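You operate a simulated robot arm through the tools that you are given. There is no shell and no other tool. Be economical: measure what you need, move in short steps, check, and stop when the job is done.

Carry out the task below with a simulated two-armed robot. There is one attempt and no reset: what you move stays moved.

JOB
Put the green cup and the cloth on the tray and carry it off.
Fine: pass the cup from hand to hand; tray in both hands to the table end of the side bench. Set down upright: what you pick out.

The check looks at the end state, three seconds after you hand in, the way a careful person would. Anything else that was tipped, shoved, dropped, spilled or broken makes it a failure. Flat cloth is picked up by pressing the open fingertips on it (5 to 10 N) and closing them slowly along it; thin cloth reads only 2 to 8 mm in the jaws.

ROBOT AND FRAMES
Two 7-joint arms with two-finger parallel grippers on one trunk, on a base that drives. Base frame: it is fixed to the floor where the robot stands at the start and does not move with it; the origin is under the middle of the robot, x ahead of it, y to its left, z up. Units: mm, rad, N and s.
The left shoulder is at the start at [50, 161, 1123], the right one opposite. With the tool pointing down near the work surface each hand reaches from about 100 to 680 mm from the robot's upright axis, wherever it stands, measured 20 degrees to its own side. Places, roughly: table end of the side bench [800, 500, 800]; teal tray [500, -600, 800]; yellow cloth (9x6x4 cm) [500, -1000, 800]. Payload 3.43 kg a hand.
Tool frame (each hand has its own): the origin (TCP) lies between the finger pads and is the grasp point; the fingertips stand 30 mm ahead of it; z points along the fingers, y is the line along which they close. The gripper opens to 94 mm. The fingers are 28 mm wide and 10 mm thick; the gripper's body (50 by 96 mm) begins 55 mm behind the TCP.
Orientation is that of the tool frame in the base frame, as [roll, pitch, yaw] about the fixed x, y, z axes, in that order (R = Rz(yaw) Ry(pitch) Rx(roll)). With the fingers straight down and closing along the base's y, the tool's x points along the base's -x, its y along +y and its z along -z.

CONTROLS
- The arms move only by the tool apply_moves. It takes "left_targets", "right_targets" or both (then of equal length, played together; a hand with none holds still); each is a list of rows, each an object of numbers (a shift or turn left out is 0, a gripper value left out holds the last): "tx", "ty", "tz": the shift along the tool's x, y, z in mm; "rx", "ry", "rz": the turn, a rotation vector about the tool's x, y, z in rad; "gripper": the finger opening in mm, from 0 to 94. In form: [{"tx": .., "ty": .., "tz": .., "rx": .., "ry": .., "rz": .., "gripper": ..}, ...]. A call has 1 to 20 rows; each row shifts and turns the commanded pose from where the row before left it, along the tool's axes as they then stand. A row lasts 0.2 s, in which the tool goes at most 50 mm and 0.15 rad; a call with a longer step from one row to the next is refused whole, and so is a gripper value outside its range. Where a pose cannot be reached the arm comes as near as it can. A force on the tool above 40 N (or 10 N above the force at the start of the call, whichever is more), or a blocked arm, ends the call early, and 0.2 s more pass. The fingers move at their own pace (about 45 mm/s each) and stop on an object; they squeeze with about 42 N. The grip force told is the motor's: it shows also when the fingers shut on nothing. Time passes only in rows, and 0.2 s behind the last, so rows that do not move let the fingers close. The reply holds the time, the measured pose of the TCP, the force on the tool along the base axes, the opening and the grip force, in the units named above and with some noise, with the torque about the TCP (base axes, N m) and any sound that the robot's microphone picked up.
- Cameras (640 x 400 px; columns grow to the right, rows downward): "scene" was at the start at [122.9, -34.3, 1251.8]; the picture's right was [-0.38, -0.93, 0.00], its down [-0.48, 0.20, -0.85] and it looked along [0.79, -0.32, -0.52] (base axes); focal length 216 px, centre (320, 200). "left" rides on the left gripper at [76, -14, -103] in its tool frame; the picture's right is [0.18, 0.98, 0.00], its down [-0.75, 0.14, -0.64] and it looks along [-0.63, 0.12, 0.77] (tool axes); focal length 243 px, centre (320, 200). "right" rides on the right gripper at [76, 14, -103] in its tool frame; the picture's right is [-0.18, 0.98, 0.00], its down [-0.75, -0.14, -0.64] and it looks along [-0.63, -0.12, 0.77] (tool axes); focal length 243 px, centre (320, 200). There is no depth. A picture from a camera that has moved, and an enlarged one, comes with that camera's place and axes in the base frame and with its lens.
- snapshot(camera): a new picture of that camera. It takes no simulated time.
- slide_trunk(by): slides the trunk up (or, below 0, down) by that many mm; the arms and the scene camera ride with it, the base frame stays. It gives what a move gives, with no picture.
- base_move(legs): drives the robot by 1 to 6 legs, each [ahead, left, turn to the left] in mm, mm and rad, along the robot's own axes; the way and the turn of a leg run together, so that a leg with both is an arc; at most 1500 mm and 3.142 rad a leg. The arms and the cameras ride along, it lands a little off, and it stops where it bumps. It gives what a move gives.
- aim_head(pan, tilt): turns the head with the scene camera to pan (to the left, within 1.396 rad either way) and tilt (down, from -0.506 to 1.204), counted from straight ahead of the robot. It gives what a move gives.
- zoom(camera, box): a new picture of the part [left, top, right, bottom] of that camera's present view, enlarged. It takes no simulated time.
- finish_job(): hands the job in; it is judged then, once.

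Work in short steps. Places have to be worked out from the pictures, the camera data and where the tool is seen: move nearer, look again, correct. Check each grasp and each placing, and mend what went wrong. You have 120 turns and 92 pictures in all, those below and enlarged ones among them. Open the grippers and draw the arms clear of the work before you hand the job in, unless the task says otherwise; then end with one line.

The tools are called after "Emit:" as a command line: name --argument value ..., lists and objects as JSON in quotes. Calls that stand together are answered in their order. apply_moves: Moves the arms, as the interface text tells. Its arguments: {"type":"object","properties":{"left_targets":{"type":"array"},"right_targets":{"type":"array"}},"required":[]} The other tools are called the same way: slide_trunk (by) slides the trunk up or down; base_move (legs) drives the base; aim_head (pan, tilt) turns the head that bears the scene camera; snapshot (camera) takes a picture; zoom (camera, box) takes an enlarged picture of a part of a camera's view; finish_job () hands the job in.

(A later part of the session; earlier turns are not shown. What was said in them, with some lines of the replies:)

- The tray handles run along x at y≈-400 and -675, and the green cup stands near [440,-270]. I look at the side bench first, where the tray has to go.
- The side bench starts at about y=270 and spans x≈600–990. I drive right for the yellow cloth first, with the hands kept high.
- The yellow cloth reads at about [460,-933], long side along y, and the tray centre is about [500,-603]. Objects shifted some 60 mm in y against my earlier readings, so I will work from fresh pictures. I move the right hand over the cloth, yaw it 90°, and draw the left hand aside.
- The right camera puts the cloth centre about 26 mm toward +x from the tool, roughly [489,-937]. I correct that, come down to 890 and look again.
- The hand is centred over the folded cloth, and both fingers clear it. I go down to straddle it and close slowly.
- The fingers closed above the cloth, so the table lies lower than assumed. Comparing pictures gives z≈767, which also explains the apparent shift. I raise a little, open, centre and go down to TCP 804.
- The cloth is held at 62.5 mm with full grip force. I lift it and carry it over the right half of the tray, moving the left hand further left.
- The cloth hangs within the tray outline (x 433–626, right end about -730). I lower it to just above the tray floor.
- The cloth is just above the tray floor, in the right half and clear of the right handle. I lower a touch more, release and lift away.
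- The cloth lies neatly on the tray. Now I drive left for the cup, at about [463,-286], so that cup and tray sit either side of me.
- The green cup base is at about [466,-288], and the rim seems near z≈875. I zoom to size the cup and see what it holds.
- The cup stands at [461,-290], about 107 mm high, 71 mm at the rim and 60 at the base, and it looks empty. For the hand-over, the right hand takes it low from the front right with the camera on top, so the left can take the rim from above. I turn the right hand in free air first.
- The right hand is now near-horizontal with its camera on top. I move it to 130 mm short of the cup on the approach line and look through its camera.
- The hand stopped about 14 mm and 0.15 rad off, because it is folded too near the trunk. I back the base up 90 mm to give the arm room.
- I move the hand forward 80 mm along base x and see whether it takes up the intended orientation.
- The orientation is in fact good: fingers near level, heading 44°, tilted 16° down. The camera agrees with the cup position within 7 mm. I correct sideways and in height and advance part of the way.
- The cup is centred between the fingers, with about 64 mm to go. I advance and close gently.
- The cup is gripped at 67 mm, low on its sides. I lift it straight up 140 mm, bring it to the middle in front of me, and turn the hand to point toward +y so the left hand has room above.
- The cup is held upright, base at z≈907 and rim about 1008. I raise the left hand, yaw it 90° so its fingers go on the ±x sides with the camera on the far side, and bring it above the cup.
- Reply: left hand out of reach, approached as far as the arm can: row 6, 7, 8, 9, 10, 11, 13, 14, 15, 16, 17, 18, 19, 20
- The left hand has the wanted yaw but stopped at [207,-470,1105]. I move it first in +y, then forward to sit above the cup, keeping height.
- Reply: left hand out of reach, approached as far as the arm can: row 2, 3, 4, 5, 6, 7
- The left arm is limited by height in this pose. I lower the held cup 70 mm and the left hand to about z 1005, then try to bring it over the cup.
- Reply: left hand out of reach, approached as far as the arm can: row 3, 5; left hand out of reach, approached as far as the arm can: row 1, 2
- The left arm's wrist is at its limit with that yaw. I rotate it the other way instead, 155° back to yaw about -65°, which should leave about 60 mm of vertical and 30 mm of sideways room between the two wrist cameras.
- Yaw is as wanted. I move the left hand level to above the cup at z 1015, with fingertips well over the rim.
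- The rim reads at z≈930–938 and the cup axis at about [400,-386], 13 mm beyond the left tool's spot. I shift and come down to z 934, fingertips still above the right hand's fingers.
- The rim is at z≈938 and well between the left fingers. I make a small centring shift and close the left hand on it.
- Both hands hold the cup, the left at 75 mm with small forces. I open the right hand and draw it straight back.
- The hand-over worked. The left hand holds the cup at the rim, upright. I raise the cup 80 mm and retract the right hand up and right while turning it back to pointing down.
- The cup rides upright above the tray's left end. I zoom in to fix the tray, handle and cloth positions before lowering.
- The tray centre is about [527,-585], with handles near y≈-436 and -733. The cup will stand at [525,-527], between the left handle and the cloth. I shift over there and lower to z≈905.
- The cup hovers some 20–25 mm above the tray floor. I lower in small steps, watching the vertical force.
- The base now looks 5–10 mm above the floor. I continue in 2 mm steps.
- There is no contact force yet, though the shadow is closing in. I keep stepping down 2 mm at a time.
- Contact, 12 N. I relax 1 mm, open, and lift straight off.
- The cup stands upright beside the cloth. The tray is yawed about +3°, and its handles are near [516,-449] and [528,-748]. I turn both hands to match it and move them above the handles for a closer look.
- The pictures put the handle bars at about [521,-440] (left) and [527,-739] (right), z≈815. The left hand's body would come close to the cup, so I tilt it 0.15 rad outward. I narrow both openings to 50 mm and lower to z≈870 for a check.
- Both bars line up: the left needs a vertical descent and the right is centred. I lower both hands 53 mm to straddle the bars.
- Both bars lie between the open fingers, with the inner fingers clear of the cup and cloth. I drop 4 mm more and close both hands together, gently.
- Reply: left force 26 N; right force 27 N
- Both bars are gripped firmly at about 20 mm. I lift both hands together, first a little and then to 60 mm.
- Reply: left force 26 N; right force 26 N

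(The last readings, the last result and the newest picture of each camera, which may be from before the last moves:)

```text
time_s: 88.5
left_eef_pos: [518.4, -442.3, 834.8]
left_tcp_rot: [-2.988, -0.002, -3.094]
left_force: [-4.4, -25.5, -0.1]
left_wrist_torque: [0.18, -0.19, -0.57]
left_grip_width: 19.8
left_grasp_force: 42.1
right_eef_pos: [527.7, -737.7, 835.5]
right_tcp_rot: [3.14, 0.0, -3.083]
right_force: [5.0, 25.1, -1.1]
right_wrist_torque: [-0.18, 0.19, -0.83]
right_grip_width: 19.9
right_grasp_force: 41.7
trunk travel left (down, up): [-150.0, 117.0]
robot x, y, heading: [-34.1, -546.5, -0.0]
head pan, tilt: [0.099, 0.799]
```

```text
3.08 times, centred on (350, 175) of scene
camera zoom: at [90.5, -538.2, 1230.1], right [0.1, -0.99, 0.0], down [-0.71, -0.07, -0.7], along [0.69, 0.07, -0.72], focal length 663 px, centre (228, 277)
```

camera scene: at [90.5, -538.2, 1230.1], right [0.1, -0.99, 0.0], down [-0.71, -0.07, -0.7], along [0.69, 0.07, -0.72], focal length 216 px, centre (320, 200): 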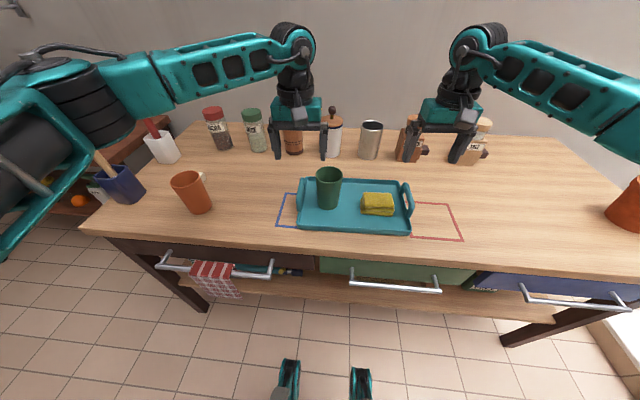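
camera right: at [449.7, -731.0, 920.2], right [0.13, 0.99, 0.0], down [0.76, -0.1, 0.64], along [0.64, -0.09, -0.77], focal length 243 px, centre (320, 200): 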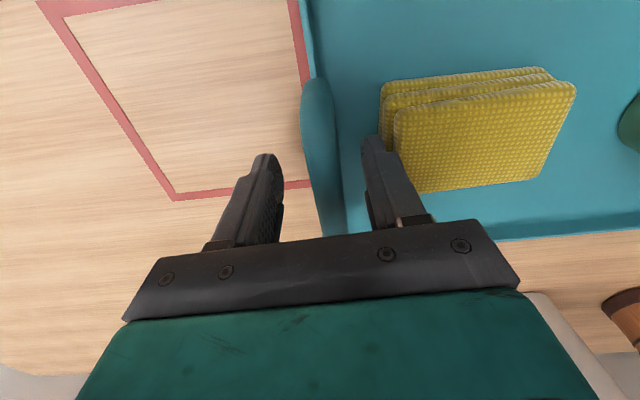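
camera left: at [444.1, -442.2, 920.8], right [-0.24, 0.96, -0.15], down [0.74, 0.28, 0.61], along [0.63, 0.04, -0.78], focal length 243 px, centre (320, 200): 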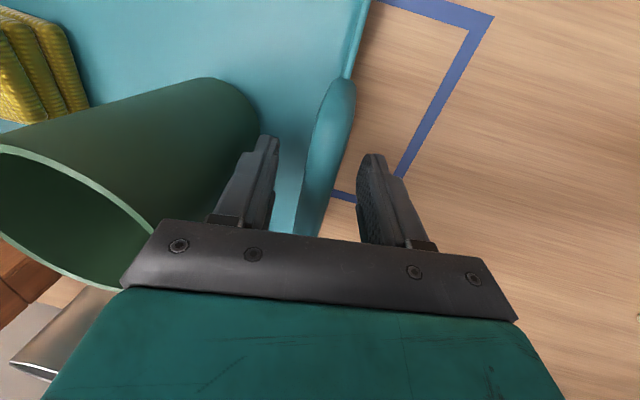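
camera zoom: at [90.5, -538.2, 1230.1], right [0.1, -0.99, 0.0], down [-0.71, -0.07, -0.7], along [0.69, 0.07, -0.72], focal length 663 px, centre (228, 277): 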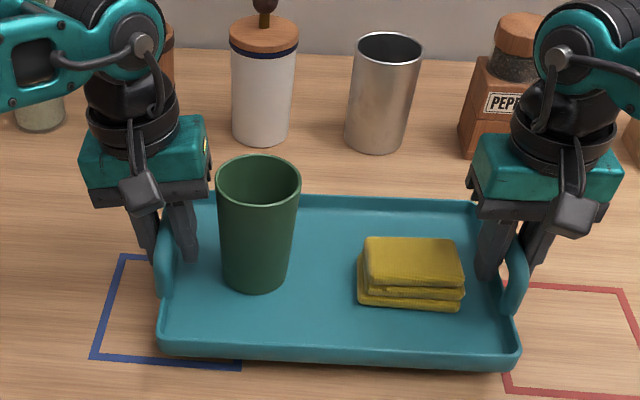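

The tray is up, level and steady. I ease the outward pull between the hands and lift another 45 mm.

Emit:
apply_moves --left_targets '[{"ty": -1.5}, {"ty": -1.5}, {"ty": -2.3, "tz": -14.8}, {"ty": -2.3, "tz": -14.8}, {"ty": -2.3, "tz": -14.8}, {"tz": 0}]' --right_targets '[{"ty": 0.75}, {"ty": 0.75}, {"tz": -15}, {"tz": -15}, {"tz": -15}, {"tz": 0}]'

Emit:
base_move --legs '[[-350, 0, 0]]'

Emit:
snapshot --camera "scene"

```text
time_s: 89.9
left_eef_pos: [521.2, -443.4, 880.2]
left_tcp_rot: [-2.991, -0.002, -3.086]
left_force: [-5.2, -16.2, -2.5]
left_wrist_torque: [0.13, 0.25, -0.89]
left_grip_width: 19.7
left_grasp_force: 41.4
right_eef_pos: [527.6, -738.5, 879.7]
right_tcp_rot: [-3.14, 0.002, -3.088]
right_force: [5.1, 16.2, -0.8]
right_wrist_torque: [-0.1, -0.21, -0.86]
right_grip_width: 19.8
right_grasp_force: 41.8
trunk travel left (down, up): [-150.0, 117.0]
robot x, y, heading: [-26.6, -544.7, 0.0]
head pan, tilt: [0.099, 0.799]
```

```text
time_s: 92.2
left_eef_pos: [172.1, -440.8, 878.9]
left_tcp_rot: [-2.992, -0.001, -3.083]
left_force: [-4.6, -16.3, -0.3]
left_wrist_torque: [0.11, -0.17, -0.8]
left_grip_width: 20.0
left_grasp_force: 41.6
right_eef_pos: [178.7, -737.3, 880.4]
right_tcp_rot: [-3.139, 0.002, -3.082]
right_force: [5.0, 16.3, -0.7]
right_wrist_torque: [-0.13, 0.11, -0.84]
right_grip_width: 20.3
right_grasp_force: 41.6
trunk travel left (down, up): [-150.0, 117.0]
robot x, y, heading: [-377.7, -547.9, 0.005]
head pan, tilt: [0.099, 0.799]
```

```text
28 pictures are left
camera scene: at [-258.3, -538.5, 1230.2], right [0.1, -0.99, 0.0], down [-0.71, -0.07, -0.7], along [0.69, 0.07, -0.72], focal length 216 px, centre (320, 200)
```

scene: 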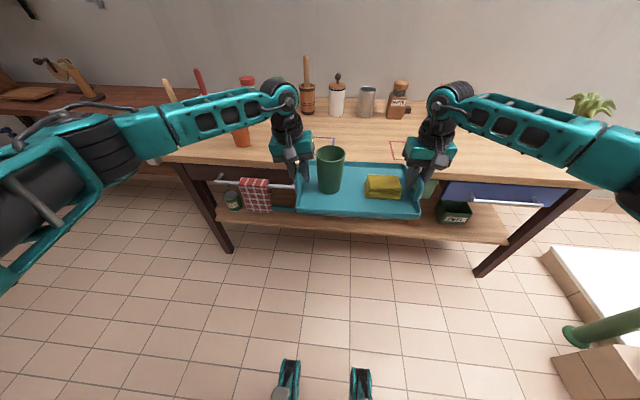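

The tray is clear of the table, with cup and cloth steady. I drive left toward the bench and aim the head at it.

Emit:
base_move --legs '[[0, 550, 0], [0, 500, 0]]'

Emit:
aim_head --pan 0.0 --tilt 0.55

Emit:
snapshot --camera "scene"

```text
time_s: 102.0
left_eef_pos: [164.4, 613.7, 878.8]
left_tcp_rot: [-2.989, -0.002, -3.082]
left_force: [-6.1, -1.7, -1.1]
left_wrist_torque: [0.02, -0.07, -0.8]
left_grip_width: 20.1
left_grasp_force: 42.1
right_eef_pos: [173.5, 316.9, 879.2]
right_tcp_rot: [-3.141, -0.001, -3.081]
right_force: [6.7, 1.7, -0.8]
right_wrist_torque: [-0.03, 0.09, -0.82]
right_grip_width: 19.9
right_grasp_force: 42.0
trunk travel left (down, up): [-150.0, 117.0]
robot x, y, heading: [-384.4, 507.4, 0.004]
head pan, tilt: [0.099, 0.799]
```

```text
time_s: 102.8
left_eef_pos: [164.1, 612.2, 880.1]
left_tcp_rot: [-2.993, -0.002, -3.084]
left_force: [-4.4, -0.7, -1.6]
left_wrist_torque: [-0.04, -0.34, -0.69]
left_grip_width: 19.5
left_grasp_force: 41.8
right_eef_pos: [172.9, 317.8, 879.3]
right_tcp_rot: [-3.139, 0.002, -3.085]
right_force: [4.9, 0.1, -0.3]
right_wrist_torque: [-0.08, 0.36, -0.8]
right_grip_width: 19.7
right_grasp_force: 42.1
trunk travel left (down, up): [-150.0, 117.0]
robot x, y, heading: [-385.6, 507.2, 0.007]
head pan, tilt: [0.0, 0.55]
```

```text
27 pictures are left
camera scene: at [-255.2, 508.0, 1251.4], right [0.01, -1.0, 0.0], down [-0.52, 0.0, -0.85], along [0.85, 0.0, -0.52], focal length 216 px, centre (320, 200)
```

scene: 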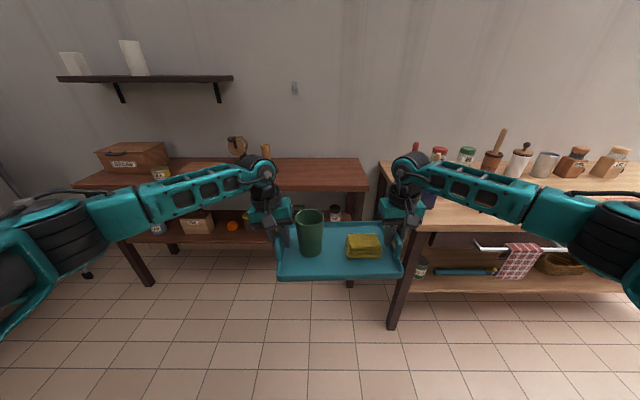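

The bench top is at z≈770, its table end at y≈276 and its front edge at x≈622. I raise the trunk 100 mm so that the tray clears the edge and my elbow clears the utensils, then check that the bench top is free.

Emit:
slide_trunk --by 100

Emit:
base_move --legs '[[250, 60, 0]]'

Emit:
snapshot --camera "scene"

Emit:
snapshot --camera "right"

```text
time_s: 104.2
left_eef_pos: [164.2, 613.3, 979.8]
left_tcp_rot: [-2.992, -0.001, -3.083]
left_force: [-5.6, 0.2, -1.7]
left_wrist_torque: [0.01, 0.23, -0.77]
left_grip_width: 19.7
left_grasp_force: 41.7
right_eef_pos: [171.6, 318.2, 978.6]
right_tcp_rot: [-3.139, 0.002, -3.081]
right_force: [5.9, 0.0, -1.2]
right_wrist_torque: [0.01, -0.21, -0.81]
right_grip_width: 19.7
right_grasp_force: 41.4
trunk travel left (down, up): [-250.0, 17.0]
robot x, y, heading: [-381.8, 512.2, 0.006]
head pan, tilt: [0.0, 0.55]
```

```text
time_s: 106.0
left_eef_pos: [414.0, 675.0, 979.9]
left_tcp_rot: [-2.991, -0.001, -3.082]
left_force: [-5.6, -1.2, -1.9]
left_wrist_torque: [0.02, -0.16, -0.75]
left_grip_width: 19.5
left_grasp_force: 41.7
right_eef_pos: [421.3, 379.3, 980.0]
right_tcp_rot: [-3.14, 0.0, -3.083]
right_force: [4.6, -0.4, -1.4]
right_wrist_torque: [0.0, 0.17, -0.76]
right_grip_width: 19.7
right_grasp_force: 42.0
trunk travel left (down, up): [-250.0, 17.0]
robot x, y, heading: [-132.1, 568.5, 0.003]
head pan, tilt: [0.0, 0.55]
```

```text
26 pictures are left
camera scene: at [-5.4, 569.3, 1351.4], right [0.01, -1.0, 0.0], down [-0.52, 0.0, -0.85], along [0.85, 0.0, -0.52], focal length 216 px, centre (320, 200)
```

scene: 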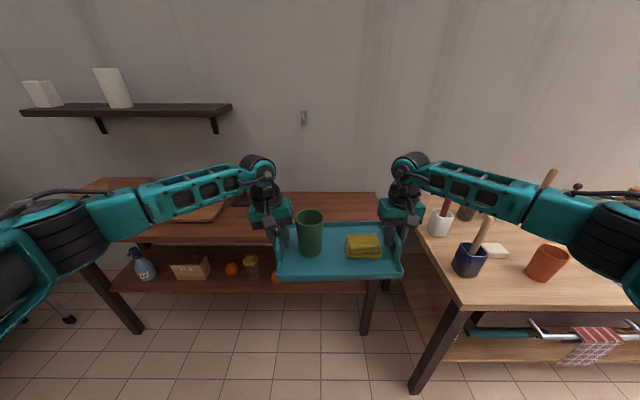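

```text
25 pictures are left
camera right: at [345.3, 388.6, 1081.3], right [0.13, 0.99, 0.0], down [0.76, -0.1, 0.64], along [0.64, -0.08, -0.77], focal length 243 px, centre (320, 200)
```

right: 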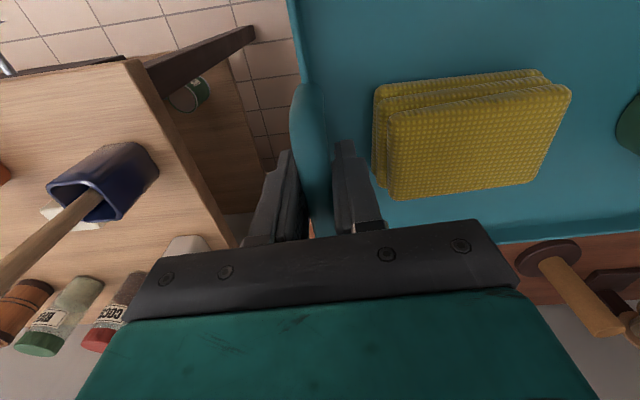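

There is an object on the bench to the left of the target. I tilt the head down and zoom to see it and the free space beyond the tray.

Emit:
aim_head --pan 0.15 --tilt 0.62

Emit:
zoom --camera "scene" --box '[200, 120, 440, 270]'

Emit:
snapshot --camera "left"

```text
time_s: 106.7
left_eef_pos: [414.0, 673.6, 979.3]
left_tcp_rot: [-2.992, 0.0, -3.084]
left_force: [-4.1, -0.6, -1.3]
left_wrist_torque: [-0.02, -0.35, -0.61]
left_grip_width: 19.4
left_grasp_force: 41.9
right_eef_pos: [421.7, 378.6, 979.8]
right_tcp_rot: [-3.14, 0.003, -3.083]
right_force: [4.5, 0.1, -1.4]
right_wrist_torque: [-0.06, 0.38, -0.74]
right_grip_width: 19.6
right_grasp_force: 42.1
trunk travel left (down, up): [-250.0, 17.0]
robot x, y, heading: [-135.9, 567.0, 0.004]
head pan, tilt: [0.15, 0.62]
```

```text
2.67 times, centred on (320, 195) of scene
camera zoom: at [-9.1, 582.2, 1345.3], right [0.15, -0.99, 0.0], down [-0.57, -0.09, -0.81], along [0.8, 0.13, -0.58], focal length 575 px, centre (320, 213)
```

zoom: 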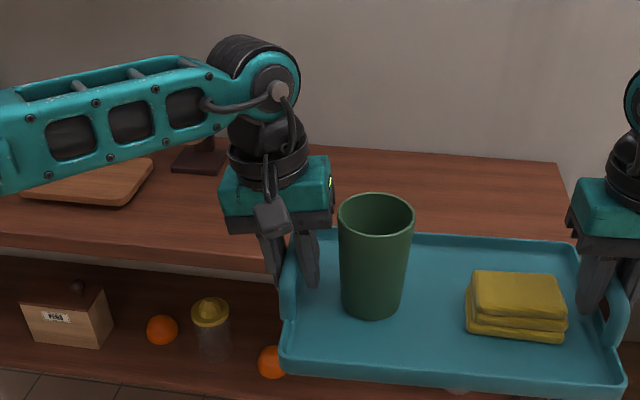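

```text
23 pictures are left
camera left: at [337.0, 670.7, 1081.9], right [-0.24, 0.96, -0.15], down [0.74, 0.28, 0.61], along [0.63, 0.04, -0.78], focal length 243 px, centre (320, 200)
```

left: 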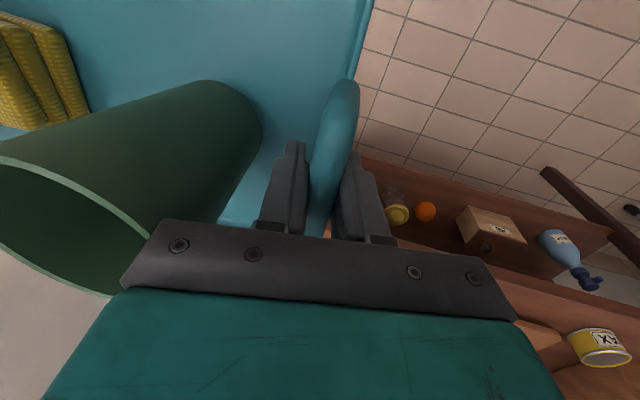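

The bench is clear from its table end out to y≈900, where a dispenser stands. The tray will end at about y 735, so I drive forward over the bench.

Emit:
base_move --legs '[[372, -15, 0]]'

Emit:
aim_head --pan 0.0 --tilt 0.75

Emit:
snapshot --camera "scene"

```text
time_s: 109.1
left_eef_pos: [784.6, 660.7, 978.8]
left_tcp_rot: [-2.991, -0.002, -3.085]
left_force: [-4.8, -0.4, -1.7]
left_wrist_torque: [0.01, 0.0, -0.71]
left_grip_width: 19.8
left_grasp_force: 42.2
right_eef_pos: [794.6, 366.1, 979.3]
right_tcp_rot: [-3.141, 0.001, -3.082]
right_force: [5.0, 0.9, -1.4]
right_wrist_torque: [-0.01, -0.02, -0.78]
right_grip_width: 19.8
right_grasp_force: 42.3
trunk travel left (down, up): [-250.0, 17.0]
robot x, y, heading: [237.0, 556.5, 0.007]
head pan, tilt: [0.15, 0.62]
```

```text
time_s: 109.8
left_eef_pos: [782.9, 661.7, 979.1]
left_tcp_rot: [-2.991, -0.002, -3.084]
left_force: [-4.3, -0.3, -1.1]
left_wrist_torque: [-0.01, -0.33, -0.62]
left_grip_width: 19.6
left_grasp_force: 42.1
right_eef_pos: [792.0, 366.6, 979.9]
right_tcp_rot: [-3.141, 0.0, -3.085]
right_force: [4.4, 0.2, -1.9]
right_wrist_torque: [-0.07, 0.38, -0.71]
right_grip_width: 19.7
right_grasp_force: 42.1
trunk travel left (down, up): [-250.0, 17.0]
robot x, y, heading: [235.5, 556.2, 0.009]
head pan, tilt: [0.0, 0.75]
```

```text
22 pictures are left
camera scene: at [358.4, 556.3, 1334.1], right [0.01, -1.0, 0.0], down [-0.68, 0.0, -0.73], along [0.73, 0.0, -0.68], focal length 216 px, centre (320, 200)
```

scene: 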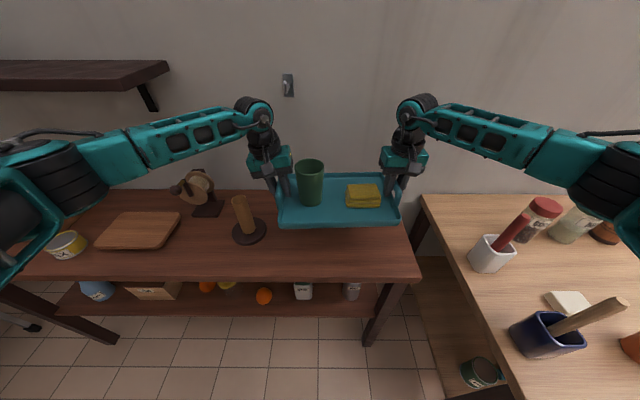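

A paper-towel stand I had not seen before shows at about [802,787], base radius about 56, roughly 60 mm past the tray's left end. I shift 30 mm right and 10 mm forward for more clearance.

Emit:
base_move --legs '[[10, -32, 0]]'

Emit:
apply_moves --left_targets '[{"ty": 3.7, "tz": 24.7}, {"ty": 3.7, "tz": 24.7}, {"ty": 3.7, "tz": 24.7}, {"ty": 3.7, "tz": 24.7}, {"tz": 0}]' --right_targets '[{"tz": 25}, {"tz": 25}, {"tz": 25}, {"tz": 25}, {"tz": 0}]'

Emit:
snapshot --camera "scene"

```text
time_s: 110.7
left_eef_pos: [794.6, 629.2, 979.1]
left_tcp_rot: [-2.991, -0.002, -3.084]
left_force: [-4.5, -0.3, -1.7]
left_wrist_torque: [0.07, 0.18, -0.71]
left_grip_width: 19.7
left_grasp_force: 41.9
right_eef_pos: [804.0, 335.0, 979.6]
right_tcp_rot: [-3.14, 0.0, -3.081]
right_force: [4.9, 0.4, -0.9]
right_wrist_torque: [0.04, -0.17, -0.79]
right_grip_width: 19.7
right_grasp_force: 41.7
trunk travel left (down, up): [-250.0, 17.0]
robot x, y, heading: [241.8, 525.4, 0.007]
head pan, tilt: [0.0, 0.75]
```

```text
time_s: 111.9
left_eef_pos: [794.8, 628.8, 879.4]
left_tcp_rot: [-2.99, -0.001, -3.085]
left_force: [-5.0, 2.3, -2.1]
left_wrist_torque: [0.02, 0.08, -0.63]
left_grip_width: 19.9
left_grasp_force: 41.7
right_eef_pos: [804.1, 334.3, 879.8]
right_tcp_rot: [-3.139, 0.002, -3.082]
right_force: [4.2, -2.2, -0.2]
right_wrist_torque: [0.03, -0.07, -0.69]
right_grip_width: 19.6
right_grasp_force: 41.7
trunk travel left (down, up): [-250.0, 17.0]
robot x, y, heading: [242.0, 525.6, 0.005]
head pan, tilt: [0.0, 0.75]
```

```text
21 pictures are left
camera scene: at [368.4, 524.4, 1334.1], right [0.01, -1.0, 0.0], down [-0.68, 0.0, -0.73], along [0.73, 0.0, -0.68], focal length 216 px, centre (320, 200)
```

scene: 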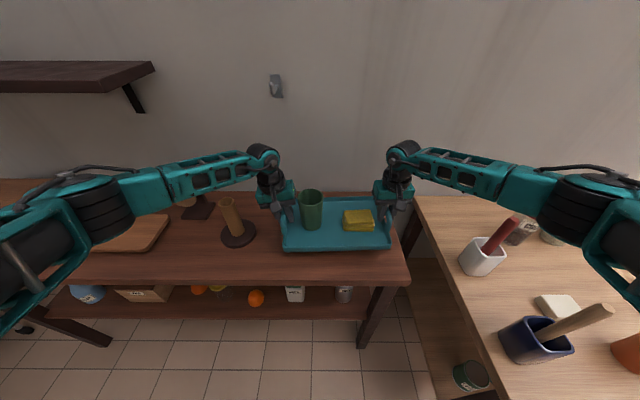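

All is clear on both sides. I lower to about 15 mm above the expected contact height.

Emit:
apply_moves --left_targets '[{"ty": 2.2, "tz": 14.8}, {"ty": 2.2, "tz": 14.8}, {"ty": 2.2, "tz": 14.8}, {"tz": 0}]' --right_targets '[{"tz": 15}, {"tz": 15}, {"tz": 15}, {"tz": 0}]'

Emit:
zoom --camera "scene" --box '[210, 160, 430, 300]'

```text
time_s: 112.9
left_eef_pos: [794.3, 628.5, 834.7]
left_tcp_rot: [-2.988, -0.001, -3.083]
left_force: [-5.4, 2.6, 5.5]
left_wrist_torque: [-0.02, 0.04, -0.64]
left_grip_width: 20.0
left_grasp_force: 41.7
right_eef_pos: [803.5, 334.2, 835.8]
right_tcp_rot: [-3.14, 0.003, -3.085]
right_force: [5.1, -1.6, -1.0]
right_wrist_torque: [0.04, -0.61, -0.68]
right_grip_width: 19.7
right_grasp_force: 42.8
trunk travel left (down, up): [-250.0, 17.0]
robot x, y, heading: [245.8, 523.0, 0.007]
head pan, tilt: [0.0, 0.75]
```

```text
2.86 times, centred on (320, 230) of scene
camera zoom: at [367.8, 524.4, 1334.3], right [0.01, -1.0, 0.0], down [-0.68, 0.0, -0.73], along [0.73, 0.0, -0.68], focal length 616 px, centre (320, 114)
```

zoom: 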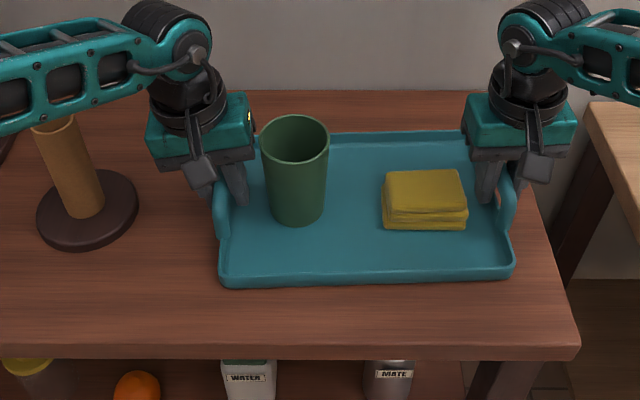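

The left side shows first contact at TCP z≈835, so the bench lies a little higher than I judged. I go down in 1–2 mm steps.

Emit:
apply_moves --left_targets '[{"ty": 0.15, "tz": 1}, {"tz": 0}]' --right_targets '[{"tz": 1.5}, {"tz": 0}]'

Emit:
apply_moves --left_targets '[{"tz": 0.5}, {"tz": 0}]' --right_targets '[{"tz": 1.5}, {"tz": 0}]'

```text
time_s: 113.5
left_eef_pos: [794.7, 629.3, 834.0]
left_tcp_rot: [-2.99, 0.001, -3.085]
left_force: [-4.4, 1.8, 5.5]
left_wrist_torque: [0.01, -0.82, -0.51]
left_grip_width: 19.8
left_grasp_force: 41.7
right_eef_pos: [803.0, 333.9, 834.5]
right_tcp_rot: [-3.14, 0.004, -3.084]
right_force: [3.6, -3.8, 4.2]
right_wrist_torque: [0.02, -0.68, -0.64]
right_grip_width: 19.7
right_grasp_force: 42.2
trunk travel left (down, up): [-250.0, 17.0]
robot x, y, heading: [246.8, 520.7, 0.006]
head pan, tilt: [0.0, 0.75]
```

```text
time_s: 114.1
left_eef_pos: [793.3, 629.7, 835.1]
left_tcp_rot: [-2.989, 0.004, -3.083]
left_force: [1.9, 2.2, 6.7]
left_wrist_torque: [0.01, -0.4, -0.52]
left_grip_width: 19.5
left_grasp_force: 41.8
right_eef_pos: [802.9, 334.0, 834.8]
right_tcp_rot: [-3.139, 0.003, -3.086]
right_force: [1.8, -3.5, 19.5]
right_wrist_torque: [0.06, 0.44, -0.61]
right_grip_width: 19.8
right_grasp_force: 41.9
trunk travel left (down, up): [-250.0, 17.0]
robot x, y, heading: [248.6, 524.5, 0.007]
head pan, tilt: [0.0, 0.75]
```

Both ends rest on the bench. I open both hands to 46 mm and lift them straight up.

Emit:
apply_moves --left_targets '[{"gripper": 30}, {"gripper": 46}, {"gripper": 46}, {"gripper": 46}, {"ty": -1.5, "tz": -9.9}, {"ty": -3, "tz": -19.8}, {"ty": -4.5, "tz": -29.7}, {"ty": -4.5, "tz": -29.7}, {"tz": 0}]' --right_targets '[{"gripper": 30}, {"gripper": 46}, {"gripper": 46}, {"gripper": 46}, {"tz": -10}, {"tz": -20}, {"tz": -30}, {"tz": -30}, {"tz": 0}]'

Emit:
zoom --camera "scene" --box '[210, 140, 430, 300]'

```text
time_s: 116.1
left_eef_pos: [795.9, 629.8, 923.4]
left_tcp_rot: [-2.992, -0.002, -3.084]
left_force: [-0.5, -0.4, -0.5]
left_wrist_torque: [0.01, 0.01, 0.01]
left_grip_width: 46.2
left_grasp_force: 0.1
right_eef_pos: [804.1, 335.7, 922.5]
right_tcp_rot: [-3.139, 0.003, -3.083]
right_force: [-0.6, 0.3, -0.8]
right_wrist_torque: [-0.01, -0.01, 0.01]
right_grip_width: 46.1
right_grasp_force: 0.1
trunk travel left (down, up): [-250.0, 17.0]
robot x, y, heading: [245.6, 526.1, 0.005]
head pan, tilt: [0.0, 0.75]
```

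```text
2.50 times, centred on (320, 220) of scene
camera zoom: at [368.4, 524.5, 1334.1], right [0.01, -1.0, 0.0], down [-0.68, 0.0, -0.73], along [0.73, 0.0, -0.68], focal length 539 px, centre (320, 150)
```

zoom: 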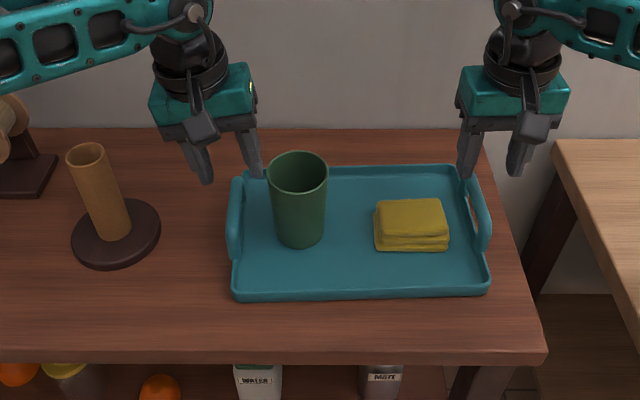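

The tray rests flat with cup and cloth in place. I raise the hands further, back away and open the grippers fully.

Emit:
apply_moves --left_targets '[{"ty": -4.5, "tz": -29.7}, {"ty": -4.5, "tz": -29.7}, {"tz": 0}]' --right_targets '[{"tz": -30}, {"tz": -30}, {"tz": 0}]'

Emit:
base_move --legs '[[-400, 0, 0]]'

Emit:
apply_moves --left_targets '[{"gripper": 94}, {"gripper": 94}, {"gripper": 94}]' --right_targets '[{"gripper": 94}, {"gripper": 94}, {"gripper": 94}]'

Emit:
aim_head --pan -0.2 --tilt 0.5

Emit:
snapshot --camera "scene"

```text
time_s: 116.9
left_eef_pos: [795.2, 629.3, 983.0]
left_tcp_rot: [-2.991, -0.003, -3.084]
left_force: [-0.1, -0.2, -0.1]
left_wrist_torque: [0.01, -0.02, 0.0]
left_grip_width: 46.1
left_grasp_force: 0.0
right_eef_pos: [803.9, 334.2, 984.3]
right_tcp_rot: [-3.138, 0.003, -3.082]
right_force: [-0.6, -0.9, -0.2]
right_wrist_torque: [0.0, 0.0, -0.01]
right_grip_width: 46.2
right_grasp_force: 0.1
trunk travel left (down, up): [-250.0, 17.0]
robot x, y, heading: [245.6, 523.4, 0.008]
head pan, tilt: [0.0, 0.75]
```

```text
time_s: 119.5
left_eef_pos: [391.9, 626.4, 983.8]
left_tcp_rot: [-2.993, -0.002, -3.083]
left_force: [-0.2, -0.4, 1.0]
left_wrist_torque: [0.0, -0.01, 0.0]
left_grip_width: 46.1
left_grasp_force: 0.2
right_eef_pos: [401.3, 332.6, 982.8]
right_tcp_rot: [-3.139, 0.0, -3.083]
right_force: [0.2, -0.1, 0.5]
right_wrist_torque: [0.03, -0.01, -0.01]
right_grip_width: 45.8
right_grasp_force: 0.0
trunk travel left (down, up): [-250.0, 17.0]
robot x, y, heading: [-156.1, 524.0, 0.004]
head pan, tilt: [0.0, 0.75]
```

```text
time_s: 120.2
left_eef_pos: [392.1, 627.8, 983.7]
left_tcp_rot: [-2.991, -0.001, -3.085]
left_force: [0.3, -0.2, -0.1]
left_wrist_torque: [0.02, 0.0, -0.01]
left_grip_width: 93.9
left_grasp_force: 0.0
right_eef_pos: [401.9, 334.6, 981.7]
right_tcp_rot: [-3.14, 0.002, -3.084]
right_force: [-0.1, -0.4, -0.4]
right_wrist_torque: [-0.01, 0.03, 0.01]
right_grip_width: 94.2
right_grasp_force: 0.0
trunk travel left (down, up): [-250.0, 17.0]
robot x, y, heading: [-154.6, 522.0, 0.004]
head pan, tilt: [0.0, 0.75]
```

```text
time_s: 121.0
left_eef_pos: [392.2, 627.4, 983.4]
left_tcp_rot: [-2.991, -0.002, -3.084]
left_force: [-0.3, -0.2, 0.0]
left_wrist_torque: [-0.03, -0.01, -0.02]
left_grip_width: 93.9
left_grasp_force: 0.1
right_eef_pos: [402.5, 333.3, 982.7]
right_tcp_rot: [-3.139, 0.001, -3.081]
right_force: [-0.6, -0.2, 0.3]
right_wrist_torque: [0.02, 0.01, 0.01]
right_grip_width: 94.2
right_grasp_force: 0.1
trunk travel left (down, up): [-250.0, 17.0]
robot x, y, heading: [-155.9, 522.4, 0.007]
head pan, tilt: [-0.201, 0.499]
```

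```text
18 pictures are left
camera scene: at [-27.9, 504.3, 1356.0], right [-0.19, -0.98, 0.0], down [-0.47, 0.09, -0.88], along [0.86, -0.17, -0.48], focal length 216 px, centre (320, 200)
```

scene: 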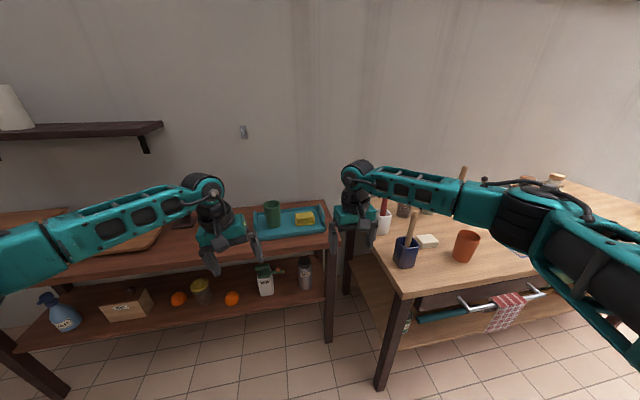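

The tray with the upright cup and the folded cloth stands at the table end of the bench. Everything else I can see is in place, the grippers are open and the arms are clear, so I hand in.

Emit:
finish_job

```text
The job is handed in.
```

The green cup (passed from the right hand to the left) and the yellow cloth are on the tray, carried in both hands and set down at the table end of the side bench. The cup is upright, and I saw nothing else disturbed.
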